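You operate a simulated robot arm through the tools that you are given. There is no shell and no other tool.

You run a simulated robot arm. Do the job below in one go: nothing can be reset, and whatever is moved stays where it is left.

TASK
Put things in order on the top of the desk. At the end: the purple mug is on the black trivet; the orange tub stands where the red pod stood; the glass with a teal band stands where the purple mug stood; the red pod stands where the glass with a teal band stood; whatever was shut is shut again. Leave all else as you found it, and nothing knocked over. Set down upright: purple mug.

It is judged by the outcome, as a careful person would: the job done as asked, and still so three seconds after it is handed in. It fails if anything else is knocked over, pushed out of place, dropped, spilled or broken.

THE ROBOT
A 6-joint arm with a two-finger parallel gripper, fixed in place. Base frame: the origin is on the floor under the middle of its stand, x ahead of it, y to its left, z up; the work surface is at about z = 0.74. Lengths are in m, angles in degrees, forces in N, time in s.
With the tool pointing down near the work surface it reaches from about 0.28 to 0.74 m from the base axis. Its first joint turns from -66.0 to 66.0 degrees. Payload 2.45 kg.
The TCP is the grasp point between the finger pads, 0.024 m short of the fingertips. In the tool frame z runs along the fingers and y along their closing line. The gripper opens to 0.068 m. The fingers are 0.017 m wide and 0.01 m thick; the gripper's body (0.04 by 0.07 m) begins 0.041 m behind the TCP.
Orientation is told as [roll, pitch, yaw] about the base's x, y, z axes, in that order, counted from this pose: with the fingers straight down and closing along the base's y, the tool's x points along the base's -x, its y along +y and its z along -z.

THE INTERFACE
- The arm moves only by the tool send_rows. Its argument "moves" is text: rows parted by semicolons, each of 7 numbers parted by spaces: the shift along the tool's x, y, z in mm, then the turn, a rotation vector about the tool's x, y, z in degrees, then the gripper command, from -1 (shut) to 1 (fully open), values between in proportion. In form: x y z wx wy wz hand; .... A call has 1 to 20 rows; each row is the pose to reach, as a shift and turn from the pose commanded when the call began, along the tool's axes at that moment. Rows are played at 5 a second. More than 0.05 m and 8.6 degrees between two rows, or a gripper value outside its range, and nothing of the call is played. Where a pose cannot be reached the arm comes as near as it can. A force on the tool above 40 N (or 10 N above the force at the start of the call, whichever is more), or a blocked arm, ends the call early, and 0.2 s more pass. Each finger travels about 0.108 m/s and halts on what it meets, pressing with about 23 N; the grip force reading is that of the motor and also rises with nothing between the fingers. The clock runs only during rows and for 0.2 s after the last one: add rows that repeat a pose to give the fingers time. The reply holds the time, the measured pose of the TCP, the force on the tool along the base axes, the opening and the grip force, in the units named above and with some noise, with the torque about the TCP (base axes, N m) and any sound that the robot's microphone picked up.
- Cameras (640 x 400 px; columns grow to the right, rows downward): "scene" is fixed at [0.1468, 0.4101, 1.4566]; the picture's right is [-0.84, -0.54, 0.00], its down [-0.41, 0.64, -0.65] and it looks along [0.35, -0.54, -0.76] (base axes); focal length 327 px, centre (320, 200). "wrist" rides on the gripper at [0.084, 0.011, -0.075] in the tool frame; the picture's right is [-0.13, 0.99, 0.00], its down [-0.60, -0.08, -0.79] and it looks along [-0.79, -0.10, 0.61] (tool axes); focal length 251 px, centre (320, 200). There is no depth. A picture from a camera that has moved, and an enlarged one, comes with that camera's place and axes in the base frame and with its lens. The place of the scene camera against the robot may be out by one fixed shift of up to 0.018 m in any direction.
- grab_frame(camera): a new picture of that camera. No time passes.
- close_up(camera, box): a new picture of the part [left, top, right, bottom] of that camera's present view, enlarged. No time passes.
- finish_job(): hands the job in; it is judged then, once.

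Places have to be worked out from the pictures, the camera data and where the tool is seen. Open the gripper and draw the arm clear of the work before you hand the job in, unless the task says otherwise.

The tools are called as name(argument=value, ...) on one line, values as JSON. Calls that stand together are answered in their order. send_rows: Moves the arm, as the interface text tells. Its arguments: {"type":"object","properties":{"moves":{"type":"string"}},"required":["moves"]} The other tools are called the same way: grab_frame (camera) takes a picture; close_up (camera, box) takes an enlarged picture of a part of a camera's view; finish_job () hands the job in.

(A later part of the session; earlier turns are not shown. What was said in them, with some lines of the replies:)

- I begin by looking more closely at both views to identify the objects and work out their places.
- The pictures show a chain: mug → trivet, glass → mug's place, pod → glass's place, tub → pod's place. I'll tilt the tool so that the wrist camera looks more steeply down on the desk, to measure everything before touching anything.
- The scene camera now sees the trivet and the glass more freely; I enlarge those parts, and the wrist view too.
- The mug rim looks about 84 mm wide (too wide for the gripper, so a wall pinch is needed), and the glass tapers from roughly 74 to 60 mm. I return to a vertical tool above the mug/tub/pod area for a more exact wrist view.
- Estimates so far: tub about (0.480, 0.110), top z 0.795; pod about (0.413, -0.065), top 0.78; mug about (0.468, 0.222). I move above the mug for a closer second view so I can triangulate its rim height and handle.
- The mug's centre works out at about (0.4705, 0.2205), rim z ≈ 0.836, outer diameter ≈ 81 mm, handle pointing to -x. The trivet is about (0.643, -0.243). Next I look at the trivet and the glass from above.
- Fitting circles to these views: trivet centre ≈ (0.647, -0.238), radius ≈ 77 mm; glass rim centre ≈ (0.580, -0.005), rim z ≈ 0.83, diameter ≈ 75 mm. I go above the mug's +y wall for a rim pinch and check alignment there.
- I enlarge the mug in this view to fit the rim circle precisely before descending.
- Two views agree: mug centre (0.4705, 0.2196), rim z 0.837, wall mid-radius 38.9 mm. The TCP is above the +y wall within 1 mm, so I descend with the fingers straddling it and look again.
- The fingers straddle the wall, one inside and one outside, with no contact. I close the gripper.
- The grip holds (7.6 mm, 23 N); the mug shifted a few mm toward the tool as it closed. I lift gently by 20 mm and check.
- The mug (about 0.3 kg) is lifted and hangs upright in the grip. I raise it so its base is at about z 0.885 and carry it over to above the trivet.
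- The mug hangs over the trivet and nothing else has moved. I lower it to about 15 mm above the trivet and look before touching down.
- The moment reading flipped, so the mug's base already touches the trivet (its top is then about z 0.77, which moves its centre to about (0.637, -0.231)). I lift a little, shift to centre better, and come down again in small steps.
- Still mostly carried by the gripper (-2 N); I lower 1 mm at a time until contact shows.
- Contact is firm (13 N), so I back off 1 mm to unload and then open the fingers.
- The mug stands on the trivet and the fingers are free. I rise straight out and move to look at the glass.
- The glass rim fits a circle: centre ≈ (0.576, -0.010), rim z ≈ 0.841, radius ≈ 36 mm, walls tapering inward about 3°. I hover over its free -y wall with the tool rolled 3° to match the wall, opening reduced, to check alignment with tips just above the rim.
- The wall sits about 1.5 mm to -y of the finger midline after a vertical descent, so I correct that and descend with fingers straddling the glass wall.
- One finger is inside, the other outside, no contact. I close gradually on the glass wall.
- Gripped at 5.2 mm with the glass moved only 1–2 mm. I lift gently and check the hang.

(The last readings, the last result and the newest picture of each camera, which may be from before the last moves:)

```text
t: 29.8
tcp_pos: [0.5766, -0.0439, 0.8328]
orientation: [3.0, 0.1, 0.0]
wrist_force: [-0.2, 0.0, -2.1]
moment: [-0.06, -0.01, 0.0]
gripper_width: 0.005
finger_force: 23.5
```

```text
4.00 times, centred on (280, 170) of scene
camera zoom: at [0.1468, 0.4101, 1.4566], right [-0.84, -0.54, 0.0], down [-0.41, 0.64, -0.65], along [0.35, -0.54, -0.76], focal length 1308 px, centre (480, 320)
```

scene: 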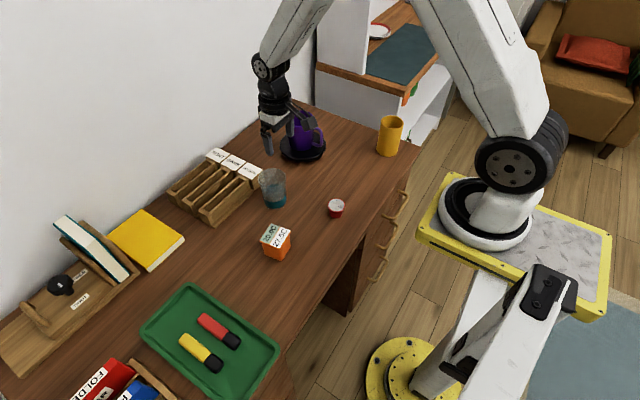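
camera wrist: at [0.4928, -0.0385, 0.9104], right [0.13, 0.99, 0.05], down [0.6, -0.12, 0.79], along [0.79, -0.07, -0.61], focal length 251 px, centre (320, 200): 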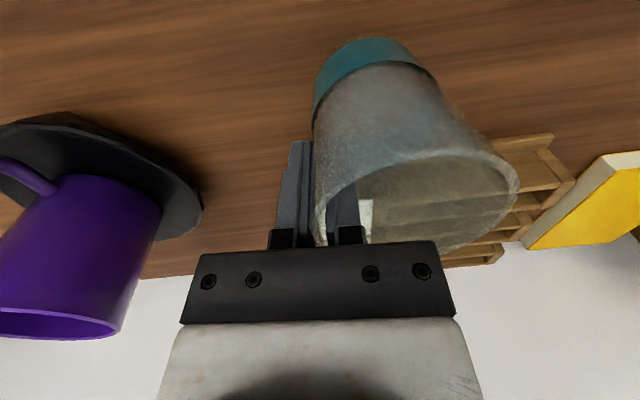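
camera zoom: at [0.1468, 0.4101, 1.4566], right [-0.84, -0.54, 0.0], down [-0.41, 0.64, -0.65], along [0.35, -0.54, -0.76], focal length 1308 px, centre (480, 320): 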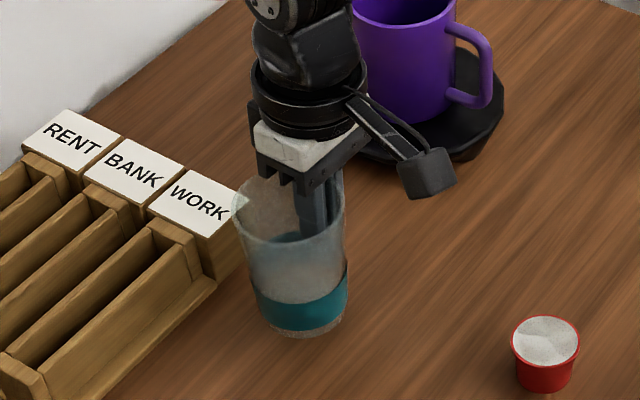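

The glass is held and lifted cleanly (about 2 N). I raise it high and carry it over to the mug's old place, target base centre (0.4705, 0.2196).

send_rows(moves="0 2.1 -39.3 0 0 0 -1; 0 4.1 -78.5 0 0 0 -1; 0 6.2 -117.8 0 0 0 -1; 5.3 17.7 -117.2 0 0 0 -1; 19 47.7 -115.6 0 0 0 -1; 32.6 77.6 -114 0 0 0 -1; 46.3 107.5 -112.5 0 0 0 -1; 60 137.5 -110.9 0 0 0 -1; 73.7 167.4 -109.3 0 0 0 -1; 87.4 197.3 -107.8 0 0 0 -1; 100 225 -106.3 0 0 0 -1; 105.3 236.5 -105.7 0 0 0 -1; 105.3 236.5 -105.7 0 0 0 -1")

grab_frame(camera="wrist")

grab_frame(camera="scene")

```text
t: 32.6
tcp_pos: [0.4708, 0.1843, 0.9512]
orientation: [3.0, 0.0, 0.0]
wrist_force: [-0.3, 0.3, -2.7]
moment: [-0.06, 0.0, 0.0]
gripper_width: 0.0049
finger_force: 22.7
```

```text
taken
camera wrist: at [0.3874, 0.1915, 1.0285], right [0.13, 0.99, 0.05], down [0.6, -0.12, 0.79], along [0.79, -0.07, -0.61], focal length 251 px, centre (320, 200)
```

wrist: 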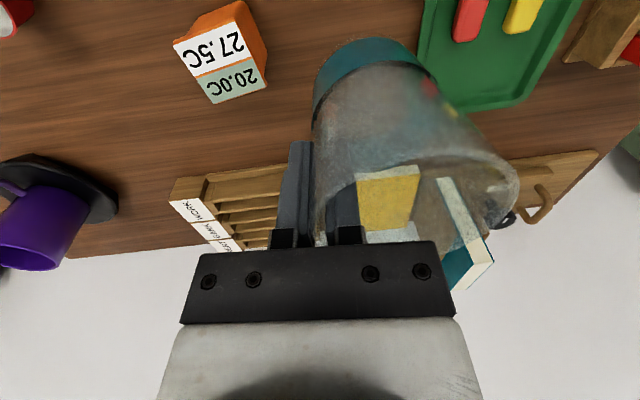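

```text
taken
```

scene: 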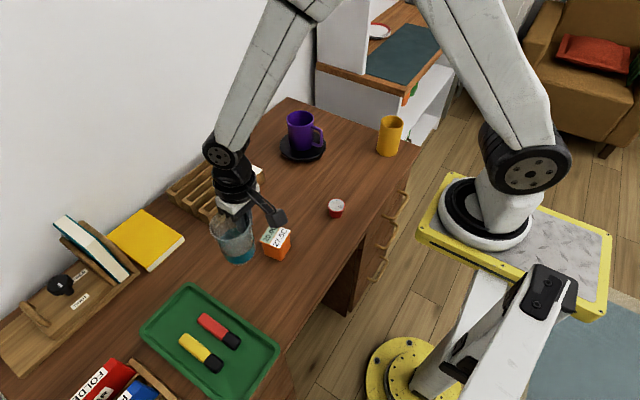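

Nothing else has shifted. The TCP is at y ≈ 0.1844, so I nudge +2.5 mm in y and lower to about 9 mm above the desk.

send_rows(moves="0 0.9 32 0 0 0 -1; 0 -0.8 64 0 0 0 -1; 0 -2.5 96 0 0 0 -1; 0 -3.7 118 0 0 0 -1; 0 -4.2 127 0 0 0 -1; 0 -4.2 127 0 0 0 -1")

grab_frame(camera="wrist")

close_up(camera="scene", box=[180, 180, 320, 310])

```text
t: 34.0
tcp_pos: [0.4712, 0.1885, 0.8233]
orientation: [3.0, 0.1, 0.0]
wrist_force: [-0.3, -0.4, -2.3]
moment: [-0.09, 0.0, 0.0]
gripper_width: 0.0047
finger_force: 22.8
```

```text
taken
camera wrist: at [0.387, 0.1952, 0.9011], right [0.13, 0.99, 0.05], down [0.6, -0.12, 0.79], along [0.79, -0.07, -0.61], focal length 251 px, centre (320, 200)
```

wrist: 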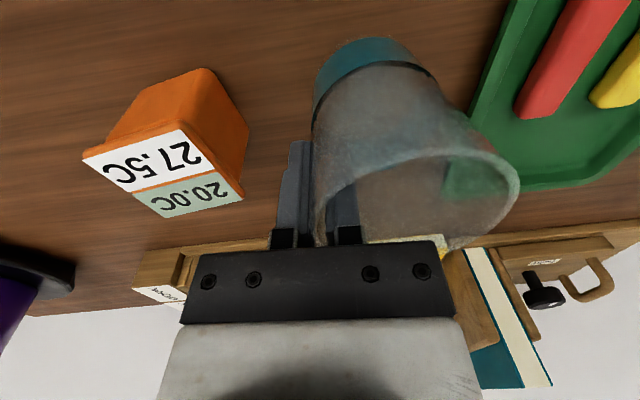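

```text
3.08 times, centred on (250, 245) of scene
camera zoom: at [0.1468, 0.4101, 1.4566], right [-0.84, -0.54, 0.0], down [-0.41, 0.64, -0.65], along [0.35, -0.54, -0.76], focal length 1006 px, centre (535, 62)
```

zoom: 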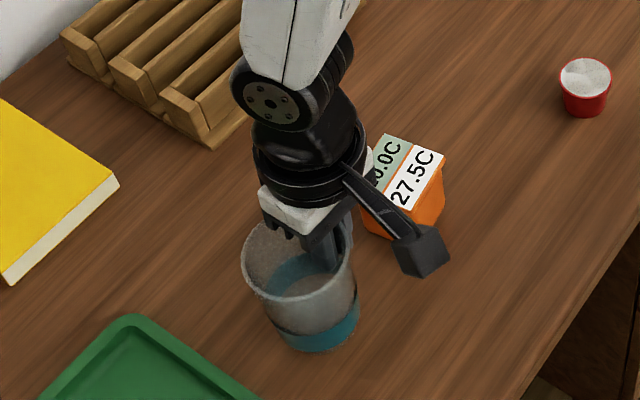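

About 10 mm above the desk. I lower 7 mm, then creep in 1 mm steps to find contact.

send_rows(moves="0 0 3 0 0 0 -1; 0 0 6 0 0 0 -1; 0 0 8 0 0 0 -1; 0 0 8 0 0 0 -1")

send_rows(moves="0 0 1 0 0 0 -1; 0 0 1 0 0 0 -1")

send_rows(moves="0 0 1 0 0 0 -1; 0 0 1 0 0 0 -1")

```text
t: 35.0
tcp_pos: [0.4707, 0.1906, 0.8152]
orientation: [2.9, 0.0, 0.1]
wrist_force: [-0.3, 0.6, -2.1]
moment: [-0.06, 0.0, -0.03]
gripper_width: 0.0046
finger_force: 23.3
```

```text
t: 35.6
tcp_pos: [0.4692, 0.1894, 0.8143]
orientation: [3.1, 0.1, 0.0]
wrist_force: [1.3, -0.8, -2.5]
moment: [-0.03, -0.03, -0.05]
gripper_width: 0.0052
finger_force: 23.1
```

```text
t: 36.2
tcp_pos: [0.4699, 0.1896, 0.8135]
orientation: [3.0, 0.0, -0.1]
wrist_force: [-1.2, 0.5, -3.0]
moment: [-0.07, -0.02, 0.01]
gripper_width: 0.005
finger_force: 23.1
```

Still no contact; I continue down 1 mm at a time.

send_rows(moves="0 0 1 0 0 0 -1; 0 0 1 0 0 0 -1")

send_rows(moves="0 0 1 0 0 0 -1; 0 0 1 0 0 0 -1")

```text
t: 36.8
tcp_pos: [0.4711, 0.1892, 0.8124]
orientation: [3.0, 0.0, 0.0]
wrist_force: [-0.9, -1.0, -0.2]
moment: [0.06, 0.09, 0.03]
gripper_width: 0.0049
finger_force: 22.8
```

```text
t: 37.4
tcp_pos: [0.4718, 0.1894, 0.8128]
orientation: [3.1, -0.1, 0.0]
wrist_force: [-0.2, -2.8, 10.4]
moment: [0.39, 0.24, 0.01]
gripper_width: 0.0047
finger_force: 22.6
```

Contact is made. I back off 0.8 mm and open only to about 30 mm, to stay clear of the tub.

send_rows(moves="0 0 -0.8 0 0 0 -1; 0 0 -0.8 0 0 0 -0.9; 0 0 -0.8 0 0 0 -0.75; 0 0 -0.8 0 0 0 -0.4; 0 0 -0.8 0 0 0 -0.12; 0 0 -0.8 0 0 0 -0.12")

grab_frame(camera="wrist")

close_up(camera="scene", box=[180, 180, 320, 310])

```text
t: 38.8
tcp_pos: [0.4701, 0.1898, 0.8131]
orientation: [3.0, 0.1, 0.0]
wrist_force: [-0.4, -0.3, 0.3]
moment: [-0.02, -0.03, 0.02]
gripper_width: 0.0298
finger_force: 0.1
```

```text
taken
camera wrist: at [0.387, 0.1954, 0.8905], right [0.13, 0.99, 0.05], down [0.6, -0.12, 0.79], along [0.79, -0.07, -0.61], focal length 251 px, centre (320, 200)
```

wrist: 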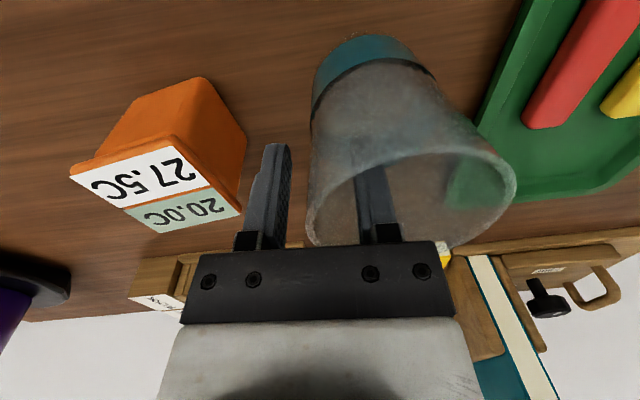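

```text
3.08 times, centred on (250, 245) of scene
camera zoom: at [0.1468, 0.4101, 1.4566], right [-0.84, -0.54, 0.0], down [-0.41, 0.64, -0.65], along [0.35, -0.54, -0.76], focal length 1006 px, centre (535, 62)
```

zoom: 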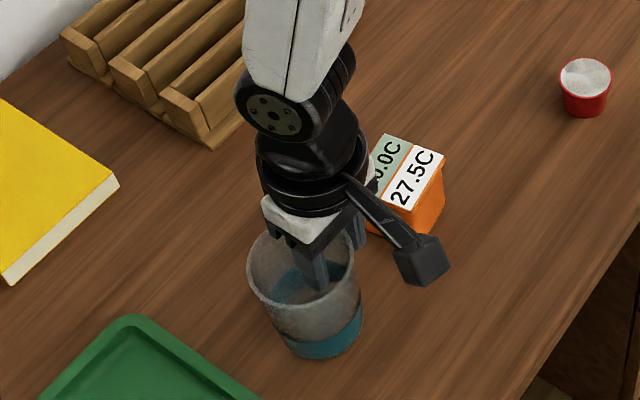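

The glass stands free on its own. I rise straight out, return the tool to vertical, and move to view the pod.

send_rows(moves="0 1.6 -30 0 0 0 -0.12; 0 3.1 -60 0 0 0 -0.12; 0 4.7 -90 0 0 0 -0.12; 0 6.3 -120 0 0 0 -0.12; 10 -30 -122 1 0 0 0.5; 20 -65 -124 2 0 0 1; 30 -101 -126 3 0 0 1; 40 -137 -128 3 0 0 1; 50 -173 -130 3 0 0 1; 60 -209 -131 3 0 0 1; 70 -243 -133 3 0 0 1; 70 -243 -133 3 0 0 1")

grab_frame(camera="wrist")

close_up(camera="wrist", box=[260, 0, 400, 120])

grab_frame(camera="scene")

```text
t: 41.4
tcp_pos: [0.3992, -0.0606, 0.9321]
orientation: [0.0, 0.0, -0.1]
wrist_force: [-0.3, 0.0, 0.2]
moment: [0.0, 0.03, 0.0]
gripper_width: 0.0681
finger_force: 0.1
```

```text
taken
camera wrist: at [0.316, -0.0502, 1.0095], right [0.13, 0.99, 0.0], down [0.6, -0.08, 0.79], along [0.79, -0.1, -0.61], focal length 251 px, centre (320, 200)
```

wrist: 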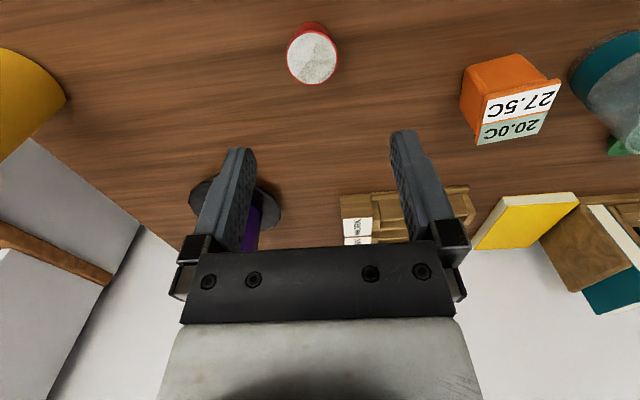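

```text
3.33 times, centred on (330, 60) of wrist
camera zoom: at [0.316, -0.0502, 1.0095], right [0.13, 0.99, 0.0], down [0.6, -0.08, 0.79], along [0.79, -0.1, -0.61], focal length 838 px, centre (287, 667)
```

zoom: 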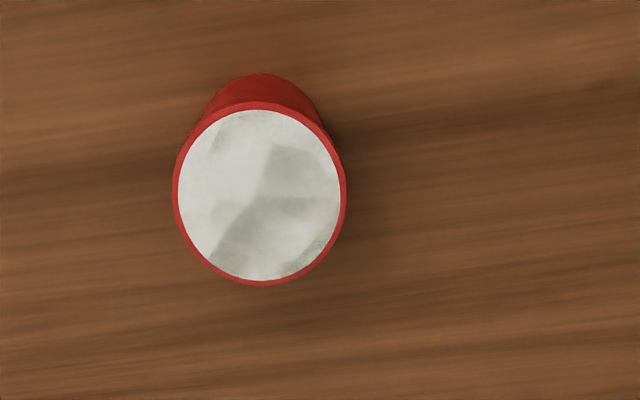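

```text
taken
```

scene: 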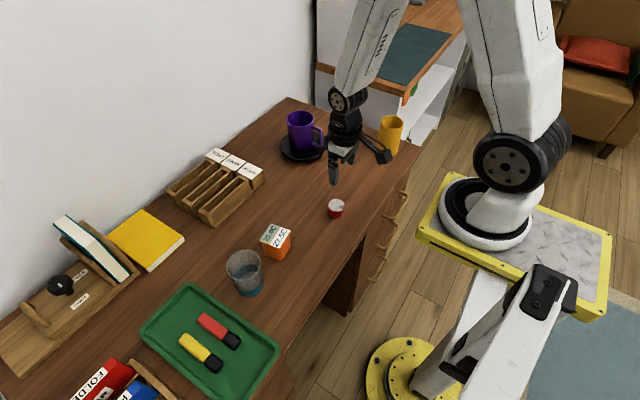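

The glass stands at the mug's old place and the rest is unchanged. The pod's lid fits a circle at (0.416, -0.0705), top z ≈ 0.774, diameter ≈ 46 mm. I move over it and stop with the tips just above to check alignment.

send_rows(moves="-6 -3 30 0 0 0 1; -11 -6 60 0 0 0 1; -16.5 -9.6 90 0 0 0 1; -16.5 -9.6 112 0 0 0 1; -16.5 -9.6 112 0 0 0 1")

grab_frame(camera="wrist")

```text
t: 42.6
tcp_pos: [0.4182, -0.0703, 0.8214]
orientation: [0.0, 0.0, -0.1]
wrist_force: [0.6, -0.3, -0.6]
moment: [-0.01, -0.03, -0.04]
gripper_width: 0.0679
finger_force: 0.1
```

```text
taken
camera wrist: at [0.3346, -0.0594, 0.8985], right [0.13, 0.99, 0.0], down [0.6, -0.08, 0.79], along [0.79, -0.1, -0.61], focal length 251 px, centre (320, 200)
```

wrist: 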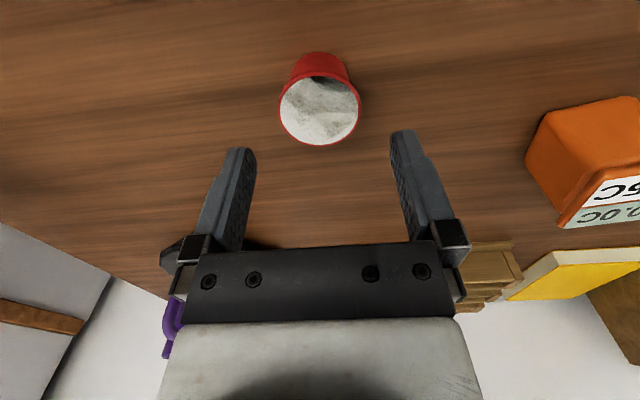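

The pod is centred between the fingers. I descend to grasp height (TCP z ≈ 0.772) and close.

send_rows(moves="1 0 20 0 0 0 1; 1 0 40 0 0 0 1; 1 0 49 0 0 0 1; 1 0 49 0 0 0 0.5; 1 0 49 0 0 0 0; 1 0 49 0 0 0 -1; 1 0 49 0 0 0 -1; 1 0 49 0 0 0 -1")

grab_frame(camera="wrist")

```text
t: 44.4
tcp_pos: [0.4166, -0.0706, 0.771]
orientation: [0.0, 0.0, 0.0]
wrist_force: [-0.2, -0.1, 0.0]
moment: [0.0, 0.0, 0.0]
gripper_width: 0.0431
finger_force: 23.1
```

```text
taken
camera wrist: at [0.3326, -0.0596, 0.8483], right [0.13, 0.99, 0.0], down [0.6, -0.08, 0.79], along [0.79, -0.1, -0.61], focal length 251 px, centre (320, 200)
```

wrist: 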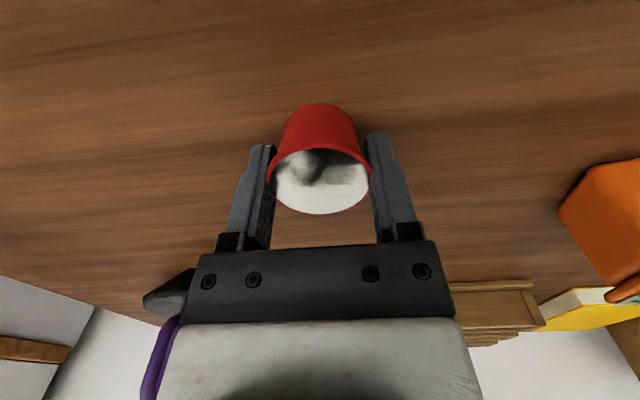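

The pod is held at 43 mm with no side force. I lift it and carry it over to the glass's old place (0.576, -0.010).

send_rows(moves="0 0 -10 0 0 0 -1; 0 0 -30 0 0 0 -1; 0 0 -60 0 0 0 -1; 0 0 -80 0 0 0 -1; -10 4 -80 0 0 0 -1; -40 15 -80 0 0 0 -1; -72 27 -80 0 0 0 -1; -104 39 -80 0 0 0 -1; -136 52 -80 0 0 0 -1; -154 59 -80 0 0 0 -1; -159.5 60.6 -80 0 0 0 -1; -159.5 60.6 -80 0 0 0 -1")

grab_frame(camera="wrist")

grab_frame(camera="scene")

```text
t: 47.0
tcp_pos: [0.5763, -0.0091, 0.8511]
orientation: [0.1, 0.0, 0.0]
wrist_force: [0.3, -0.3, -0.7]
moment: [0.02, -0.02, -0.04]
gripper_width: 0.0431
finger_force: 22.2
```

```text
taken
camera wrist: at [0.4925, 0.0005, 0.9286], right [0.13, 0.99, 0.0], down [0.6, -0.08, 0.79], along [0.79, -0.1, -0.61], focal length 251 px, centre (320, 200)
```

wrist: 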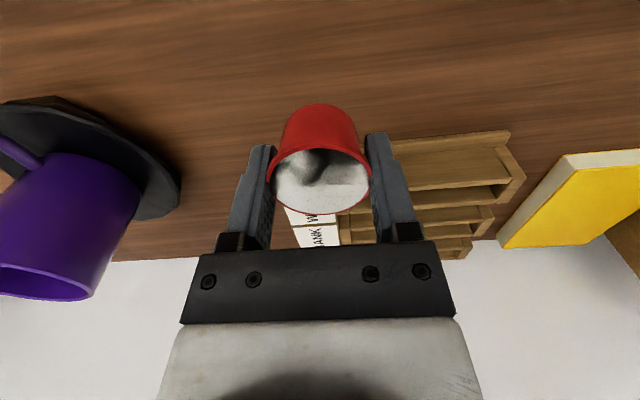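

```text
taken
```

scene: 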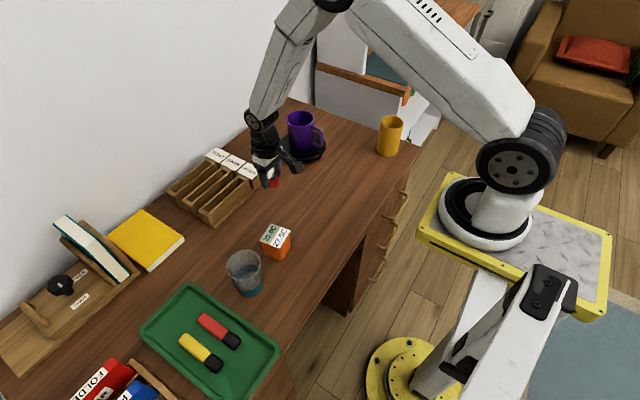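

The pod is above its target. I lower it to the grasp height with a slow final approach.

send_rows(moves="0 0 25 0 0 0 -1; 0 0 50 0 0 0 -1; 0 0 68 0 0 0 -1; 0 0 75 0 0 0 -1; 0 0 78 0 0 0 -1; 0 0 79 0 0 0 -1; 0 0 79 0 0 0 -1")

send_rows(moves="0 0 1 0 0 0 -1; 0 0 1 0 0 0 -1")

```text
t: 48.6
tcp_pos: [0.5768, -0.0097, 0.7719]
orientation: [0.0, 0.1, 0.0]
wrist_force: [0.4, -0.1, -0.5]
moment: [0.0, 0.0, 0.0]
gripper_width: 0.0431
finger_force: 22.6
```

```text
t: 49.2
tcp_pos: [0.5752, -0.011, 0.7705]
orientation: [0.1, 0.0, 0.0]
wrist_force: [0.7, -0.6, -0.7]
moment: [-0.02, 0.03, 0.0]
gripper_width: 0.0428
finger_force: 22.5
```

No contact force yet; I go down another half millimetre at a time.

send_rows(moves="0 0 0.6 0 0 0 -1; 0 0 0.6 0 0 0 -1")

send_rows(moves="0 0 0.6 0 0 0 -1; 0 0 0.6 0 0 0 -1")

```text
t: 49.8
tcp_pos: [0.5758, -0.0085, 0.7701]
orientation: [0.1, 0.1, 0.0]
wrist_force: [-2.3, 1.1, 8.1]
moment: [0.03, 0.08, 0.04]
gripper_width: 0.0433
finger_force: 22.9
```

```text
t: 50.4
tcp_pos: [0.5769, -0.0093, 0.7704]
orientation: [0.0, -0.1, 0.0]
wrist_force: [-2.7, 0.6, 16.0]
moment: [-0.02, 0.11, 0.0]
gripper_width: 0.0427
finger_force: 23.6
```

Firm contact. I back off 1 mm, open the fingers, and rise.

send_rows(moves="0 0 -1 0 0 0 -1; 0 0 -1 0 0 0 0.35; 0 0 -1 0 0 0 0.6; 0 0 -1 0 0 0 0.8; 0 0 -1 0 0 0 0.8; 0 0 -30 0 0 0 0.8; 0 0 -65 0 0 0 1; 0 0 -100 0 0 0 1; 0 0 -130 0 0 0 1; 0 0 -130 0 0 0 1")

grab_frame(camera="wrist")

grab_frame(camera="scene")

```text
t: 52.6
tcp_pos: [0.5771, -0.0074, 0.9015]
orientation: [0.1, -0.1, 0.1]
wrist_force: [-0.2, 0.7, 0.4]
moment: [0.02, 0.01, 0.02]
gripper_width: 0.068
finger_force: 0.1
```

```text
taken
camera wrist: at [0.4931, 0.0016, 0.9789], right [0.13, 0.99, 0.0], down [0.6, -0.08, 0.79], along [0.79, -0.1, -0.61], focal length 251 px, centre (320, 200)
```

wrist: 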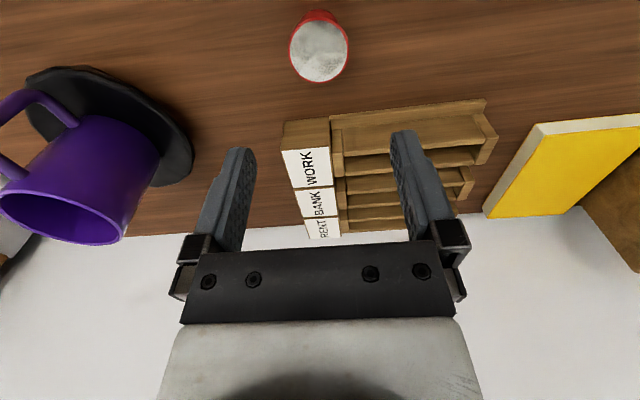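

```text
taken
```

scene: 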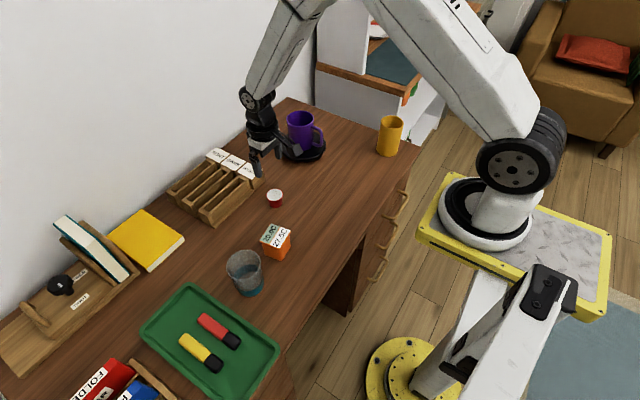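

The pod stands where the glass was. Now the tub: I move above it for a close view to fix its centre and turn angle.

send_rows(moves="20 18 0 0 0 0 1; 45 42 0 0 0 0 1; 70 66 0 0 0 0 1; 95 89 0 0 0 0 1; 116 109 0 0 0 0 1; 116 109 0 0 0 0 1")

grab_frame(camera="wrist")

close_up(camera="wrist", box=[240, 0, 420, 150])

```text
t: 54.0
tcp_pos: [0.4603, 0.1001, 0.9008]
orientation: [0.0, 0.0, 0.0]
wrist_force: [0.5, 0.2, 0.6]
moment: [0.01, -0.02, 0.04]
gripper_width: 0.0681
finger_force: 0.0
```

```text
taken
camera wrist: at [0.3764, 0.1103, 0.9772], right [0.13, 0.99, 0.0], down [0.6, -0.08, 0.79], along [0.79, -0.1, -0.61], focal length 251 px, centre (320, 200)
```

wrist: 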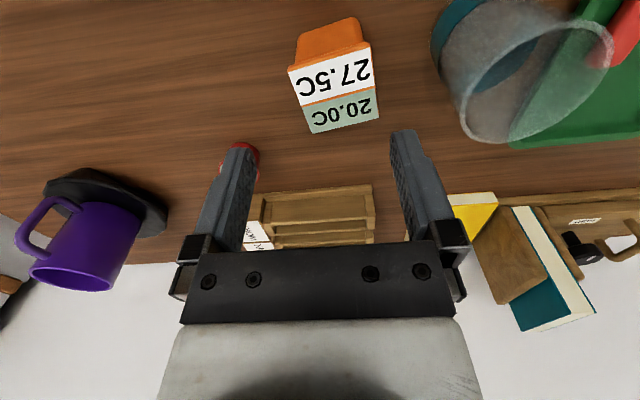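

```text
2.67 times, centred on (330, 75) of wrist
camera zoom: at [0.3764, 0.1103, 0.9772], right [0.13, 0.99, 0.0], down [0.6, -0.08, 0.79], along [0.79, -0.1, -0.61], focal length 670 px, centre (293, 533)
```

zoom: 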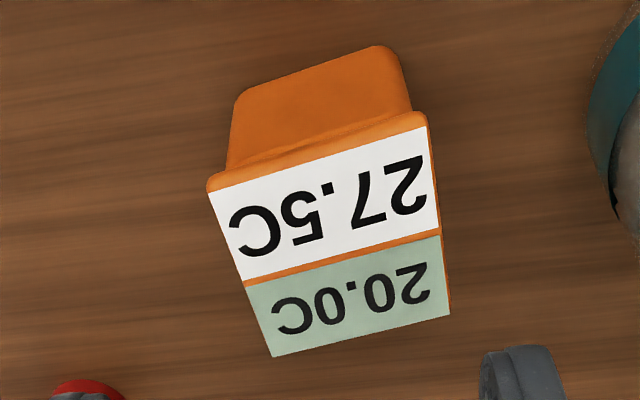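

The tub's lid is a 55 mm square, centre (0.477, 0.110), top z ≈ 0.804, turned +8.6°. I move over it, yaw the gripper 8.6° to match, and hover with the tips just above the lid.

send_rows(moves="-6 4 20 0 0 -3 1; -12 7 40 0 0 -6 1; -16.8 10 55 0 0 -8.6 1; -16.8 10 60 0 0 -8.6 1; -16.8 10 60 0 0 -8.6 1")

grab_frame(camera="wrist")

close_up(camera="scene", box=[200, 190, 340, 310])

```text
t: 55.2
tcp_pos: [0.4778, 0.109, 0.8394]
orientation: [-0.1, -0.1, 8.6]
wrist_force: [0.9, -0.1, -0.2]
moment: [0.03, 0.01, 0.0]
gripper_width: 0.0681
finger_force: 0.0
```

```text
taken
camera wrist: at [0.3928, 0.1065, 0.9169], right [-0.02, 1.0, 0.0], down [0.61, 0.01, 0.79], along [0.79, 0.02, -0.61], focal length 251 px, centre (320, 200)
```

wrist: 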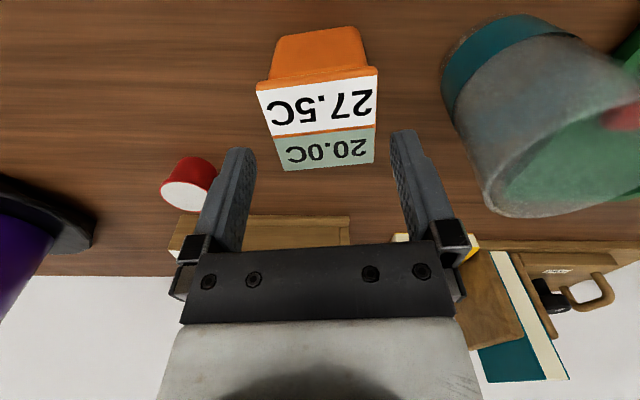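

```text
3.33 times, centred on (270, 250) of scene
camera zoom: at [0.1468, 0.4101, 1.4566], right [-0.84, -0.54, 0.0], down [-0.41, 0.64, -0.65], along [0.35, -0.54, -0.76], focal length 1090 px, centre (487, 33)
```

zoom: 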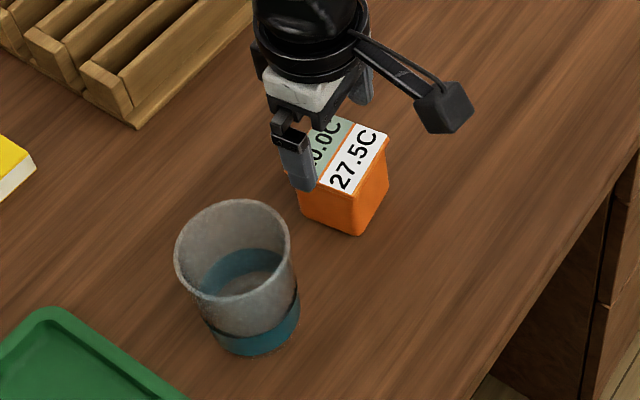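

The lid lies between the fingers, parallel and centred. I descend to TCP z ≈ 0.790 and close.

send_rows(moves="0 0.5 20 0 0 0 1; 0 0.5 40 0 0 0 1; 0 0.5 49 0 0 0 1; 0 0.5 49 0 0 0 0.75; 0 0.5 49 0 0 0 0.5; 0 0.5 49 0 0 0 -1; 0 0.5 49 0 0 0 -1; 0 0.5 49 0 0 0 -1")

grab_frame(camera="wrist")

```text
t: 57.0
tcp_pos: [0.4769, 0.1101, 0.7895]
orientation: [0.0, -0.1, 8.5]
wrist_force: [0.1, 0.7, -0.1]
moment: [-0.01, 0.02, 0.0]
gripper_width: 0.0558
finger_force: 22.8
```

```text
taken
camera wrist: at [0.3929, 0.1075, 0.8671], right [-0.02, 1.0, 0.0], down [0.61, 0.01, 0.79], along [0.79, 0.02, -0.61], focal length 251 px, centre (320, 200)
```

wrist: 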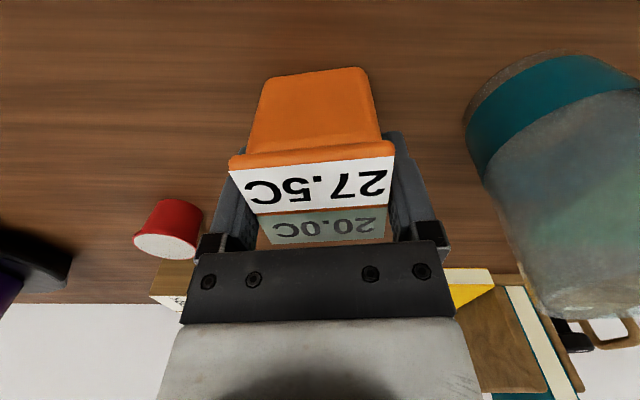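

Gripped at 55.8 mm. I lift slowly and check.

send_rows(moves="0 0 -5 0 0 0 -1; 0 0 -12 0 0 0 -1; 0 0 -20 0 0 0 -1; 0 0 -30 0 0 0 -1; 0 0 -30 0 0 0 -1")

grab_frame(camera="wrist")

close_up(camera="scene", box=[200, 190, 340, 310])

```text
t: 58.2
tcp_pos: [0.4756, 0.1093, 0.8201]
orientation: [0.0, 0.0, 8.6]
wrist_force: [0.2, 0.4, -0.9]
moment: [-0.03, -0.03, -0.02]
gripper_width: 0.056
finger_force: 23.3
```

```text
taken
camera wrist: at [0.392, 0.1075, 0.8972], right [-0.02, 1.0, 0.0], down [0.61, 0.01, 0.79], along [0.79, 0.02, -0.61], focal length 251 px, centre (320, 200)
```

wrist: 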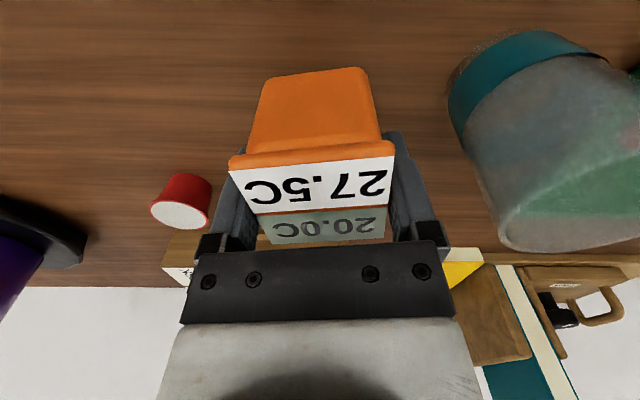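

```text
3.33 times, centred on (270, 250) of scene
camera zoom: at [0.1468, 0.4101, 1.4566], right [-0.84, -0.54, 0.0], down [-0.41, 0.64, -0.65], along [0.35, -0.54, -0.76], focal length 1090 px, centre (487, 33)
```

zoom: 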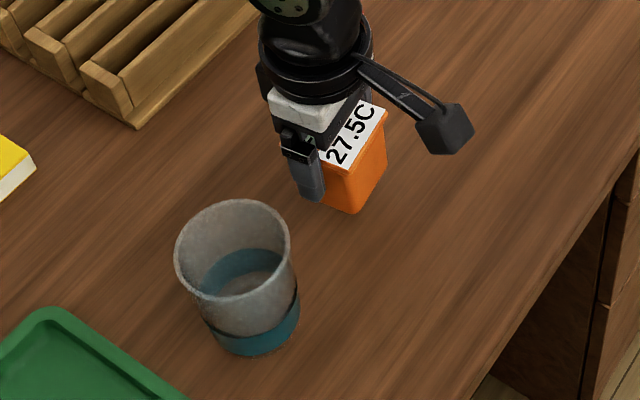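

The tub hangs steady. I carry it to the pod's old place (0.4163, -0.0706), keeping its turn angle.

send_rows(moves="0 0 -20 0 0 0 -1; 6 -12 -25 0 0 0 -1; 21 -41 -25 0 0 0 -1; 38 -74 -25 0 0 0 -1; 55 -108 -25 0 0 0 -1; 72 -141 -25 0 0 0 -1; 82 -161 -25 0 0 0 -1; 86 -169 -25 0 0 0 -1; 86 -169 -25 0 0 0 -1")

grab_frame(camera="wrist")

grab_frame(camera="scene")

```text
t: 60.2
tcp_pos: [0.4166, -0.0695, 0.8471]
orientation: [0.0, 0.0, 8.6]
wrist_force: [0.8, 0.1, -0.9]
moment: [0.0, 0.0, -0.02]
gripper_width: 0.0558
finger_force: 22.9
```

```text
taken
camera wrist: at [0.3322, -0.0722, 0.9239], right [-0.02, 1.0, 0.0], down [0.61, 0.01, 0.79], along [0.79, 0.02, -0.61], focal length 251 px, centre (320, 200)
```

wrist: 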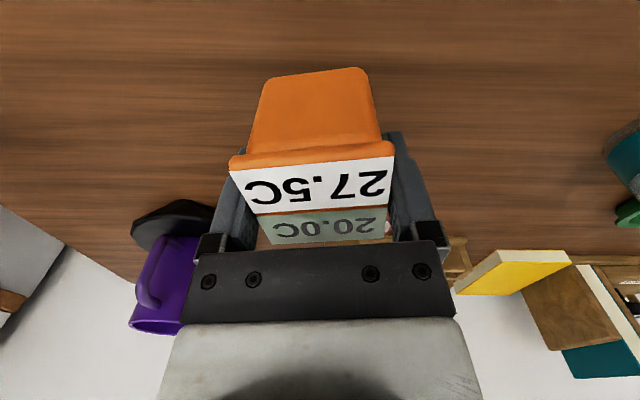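

```text
taken
```

scene: 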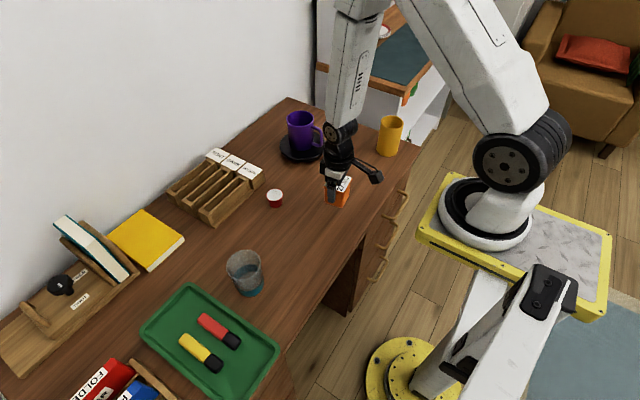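

Position is right within 1 mm. I lower 53 mm and then creep to contact.

send_rows(moves="0 0 20 0 0 0 -1; 0 0 40 0 0 0 -1; 0 0 49 0 0 0 -1; 0 0 53 0 0 0 -1; 0 0 53 0 0 0 -1")

send_rows(moves="0 0 1 0 0 0 -1; 0 0 1 0 0 0 -1")

send_rows(moves="0 0 0.7 0 0 0 -1; 0 0 0.7 0 0 0 -1")

```text
t: 61.4
tcp_pos: [0.415, -0.0681, 0.7928]
orientation: [0.0, -0.1, 8.7]
wrist_force: [0.3, 0.1, -1.3]
moment: [-0.01, -0.01, 0.0]
gripper_width: 0.0556
finger_force: 22.8
```

```text
t: 62.0
tcp_pos: [0.4161, -0.0699, 0.7917]
orientation: [0.0, 0.0, 8.7]
wrist_force: [0.7, -0.5, -1.2]
moment: [0.02, 0.0, 0.01]
gripper_width: 0.0556
finger_force: 22.8
```

```text
t: 62.6
tcp_pos: [0.4156, -0.0694, 0.7917]
orientation: [0.0, -0.1, 8.6]
wrist_force: [1.0, 0.2, -0.7]
moment: [-0.03, 0.02, 0.0]
gripper_width: 0.0557
finger_force: 23.1
```

No contact yet; I continue in sub-millimetre steps.

send_rows(moves="0 0 0.7 0 0 0 -1; 0 0 0.7 0 0 0 -1")

send_rows(moves="0 0 0.6 0 0 0 -1; 0 0 0.6 0 0 0 -1")

```text
t: 63.2
tcp_pos: [0.4167, -0.0703, 0.7918]
orientation: [0.0, 0.0, 8.6]
wrist_force: [-0.2, 0.5, -0.5]
moment: [0.02, 0.04, -0.01]
gripper_width: 0.0558
finger_force: 23.4
```

```text
t: 63.8
tcp_pos: [0.4156, -0.0705, 0.7907]
orientation: [0.1, -0.1, 8.7]
wrist_force: [0.1, -0.1, -1.0]
moment: [0.01, 0.02, -0.04]
gripper_width: 0.0556
finger_force: 23.5
```

send_rows(moves="0 0 0.7 0 0 0 -1; 0 0 0.7 0 0 0 -1")

send_rows(moves="0 0 0.7 0 0 0 -1; 0 0 0.7 0 0 0 -1")

```text
t: 64.4
tcp_pos: [0.417, -0.0692, 0.7897]
orientation: [-0.1, 0.0, 8.6]
wrist_force: [-0.1, -0.4, -1.6]
moment: [0.02, 0.02, -0.02]
gripper_width: 0.0557
finger_force: 22.6
```

```text
t: 65.0
tcp_pos: [0.416, -0.0696, 0.789]
orientation: [0.0, 0.0, 8.5]
wrist_force: [-1.9, 4.0, 13.5]
moment: [-0.16, 0.11, 0.01]
gripper_width: 0.0561
finger_force: 23.4
```

The tub now touches the desk (13 N). I back off 0.8 mm, open the fingers fully, and rise straight up.

send_rows(moves="0 0 -0.8 0 0 0 -1; 0 0 -0.8 0 0 0 0.7; 0 0 -0.8 0 0 0 0.85; 0 0 -0.8 0 0 0 1; 0 0 -0.8 0 0 0 1; 0 0 -20 0 0 0 1; 0 0 -50 0 0 0 1; 0 0 -90 0 0 0 1; 0 0 -130 0 0 0 1; 0 0 -130 0 0 0 1")

grab_frame(camera="wrist")

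grab_frame(camera="scene")

```text
t: 67.2
tcp_pos: [0.4152, -0.0693, 0.9173]
orientation: [0.0, 0.0, 8.6]
wrist_force: [0.5, 0.1, 0.0]
moment: [-0.02, 0.0, 0.01]
gripper_width: 0.0677
finger_force: 0.1
```

```text
taken
camera wrist: at [0.3312, -0.0718, 0.9943], right [-0.02, 1.0, 0.0], down [0.61, 0.01, 0.79], along [0.79, 0.02, -0.61], focal length 251 px, centre (320, 200)
```

wrist: 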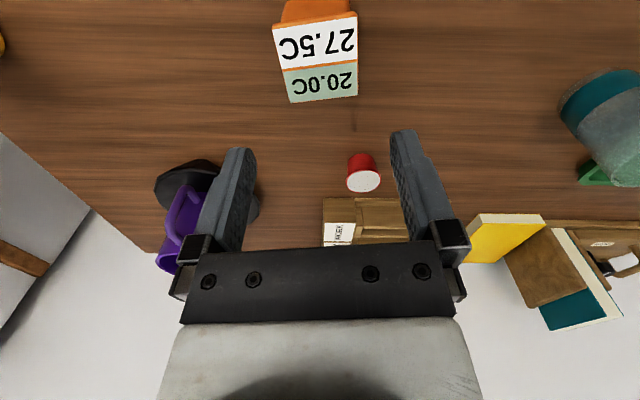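

```text
taken
```

scene: 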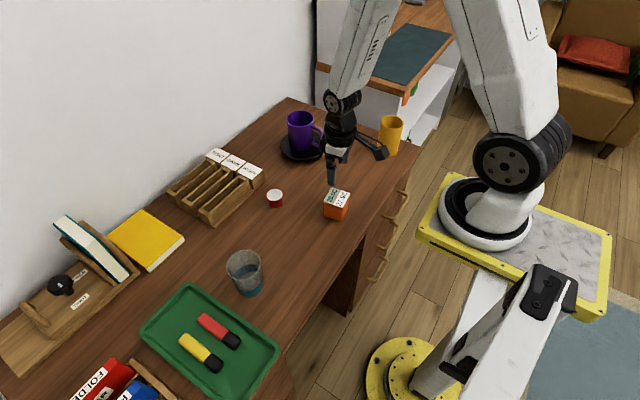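

All four items are in their places. I raise the arm well clear, undo the yaw, and take a final look.

send_rows(moves="0 0 -40 0 0 0 1; 0 0 -80 0 0 3 1; 10 20 -120 0 0 6 1; 10 50 -150 0 0 8.6 1; 15 90 -180 0 0 8.6 1; 15 130 -180 0 0 8.6 1; 15 130 -180 0 0 8.6 1")

grab_frame(camera="scene")

grab_frame(camera="wrist")

close_up(camera="scene", box=[200, 90, 440, 310])

```text
refused: row 5 steps farther than a row can; nothing moved
```

```text
taken
```

scene: 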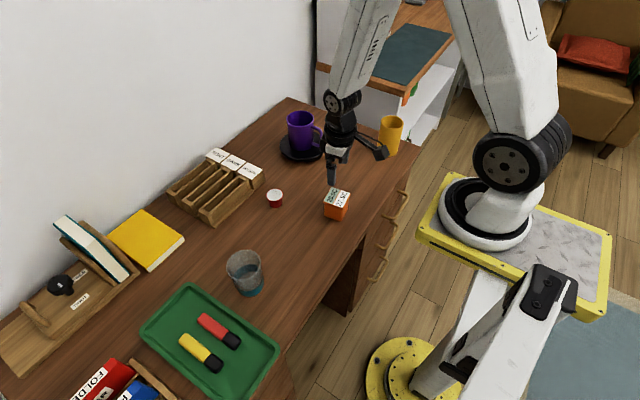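

```text
taken
camera wrist: at [0.3312, -0.0718, 0.9943], right [-0.02, 1.0, 0.0], down [0.61, 0.01, 0.79], along [0.79, 0.02, -0.61], focal length 251 px, centre (320, 200)
```

wrist: 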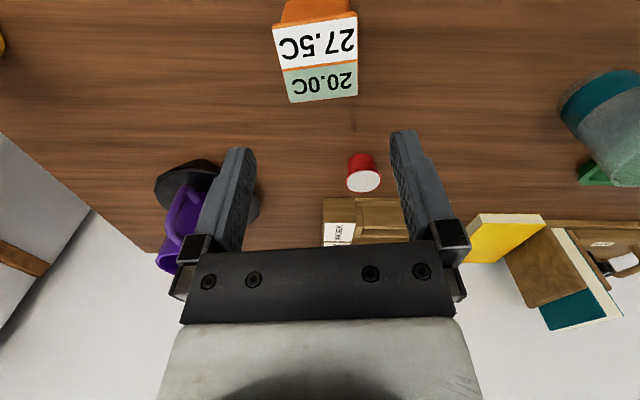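

```text
1.82 times, centred on (320, 200) of scene
camera zoom: at [0.1467, 0.4101, 1.4566], right [-0.84, -0.54, 0.0], down [-0.41, 0.64, -0.65], along [0.35, -0.54, -0.76], focal length 595 px, centre (320, 200)
```

zoom: 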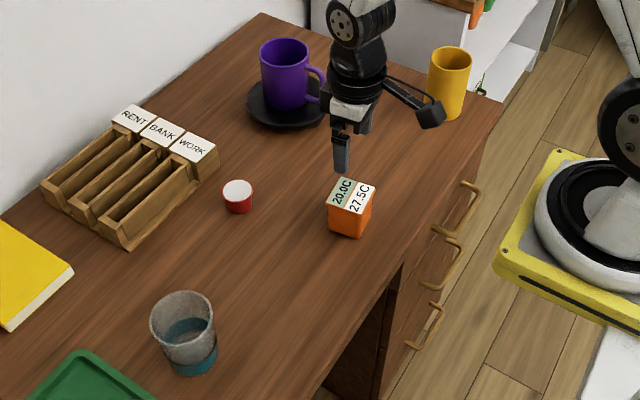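

One row stepped just over 50 mm and the call was refused, with nothing moved; all objects look right. I resend with smaller steps.

send_rows(moves="0 0 -40 0 0 0 1; 0 0 -80 0 0 3 1; 5 15 -115 0 0 6 1; 10 40 -145 0 0 8.6 1; 12 70 -170 0 0 8.6 1; 15 105 -180 0 0 8.6 1; 15 135 -180 0 0 8.6 1; 15 135 -180 0 0 8.6 1")

grab_frame(camera="scene")

grab_frame(camera="wrist")

close_up(camera="scene", box=[240, 80, 400, 230])

```text
t: 69.0
tcp_pos: [0.3813, 0.062, 1.0985]
orientation: [0.0, 0.0, 0.0]
wrist_force: [0.2, 0.0, -0.2]
moment: [0.0, -0.05, 0.02]
gripper_width: 0.068
finger_force: 0.1
```

```text
taken
```

scene: 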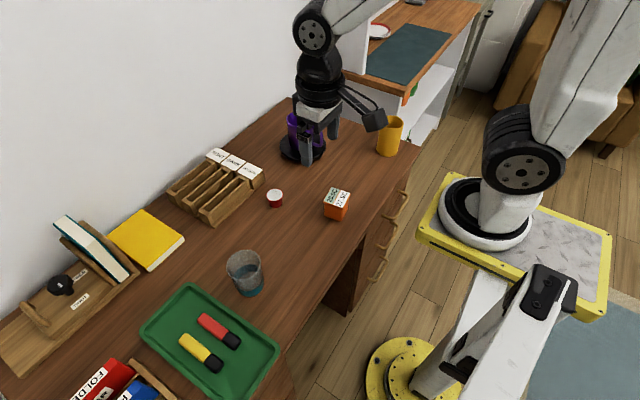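

```text
taken
camera wrist: at [0.297, 0.0726, 1.176], right [0.13, 0.99, 0.0], down [0.6, -0.08, 0.79], along [0.79, -0.1, -0.61], focal length 251 px, centre (320, 200)
```

wrist: 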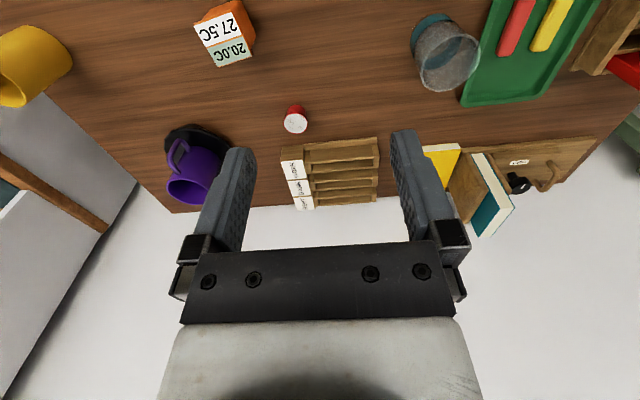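

```text
2.67 times, centred on (320, 155) of scene
camera zoom: at [0.1467, 0.4101, 1.4566], right [-0.84, -0.54, 0.0], down [-0.41, 0.64, -0.65], along [0.35, -0.54, -0.76], focal length 872 px, centre (320, 320)
```

zoom: 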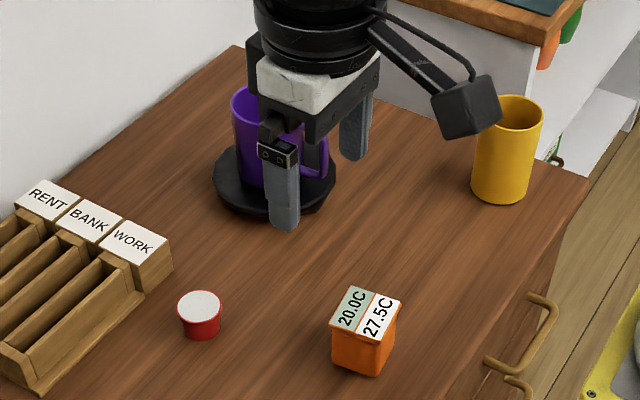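

The mug is upright on the trivet, the glass, pod and tub stand in their target places, and the drawers and everything else look as they did at the start. The gripper is open and the arm is clear, so I hand the job in.

finish_job()

```text
The job is handed in.
```

The desk is set out as you asked, and I've handed the job in.

- **Purple mug:** upright on the black trivet, close to its centre.
- **Glass with the teal band:** where the mug stood, within about 2 mm by my measurement.
- **Red pod:** where the glass stood.
- **Orange tub:** where the pod stood, turned the same way as before.

In the last pictures nothing was knocked over, nothing else had moved, and the drawers were still shut. I opened nothing, so there was nothing to shut again. The gripper is open and the arm is raised clear of the desk.
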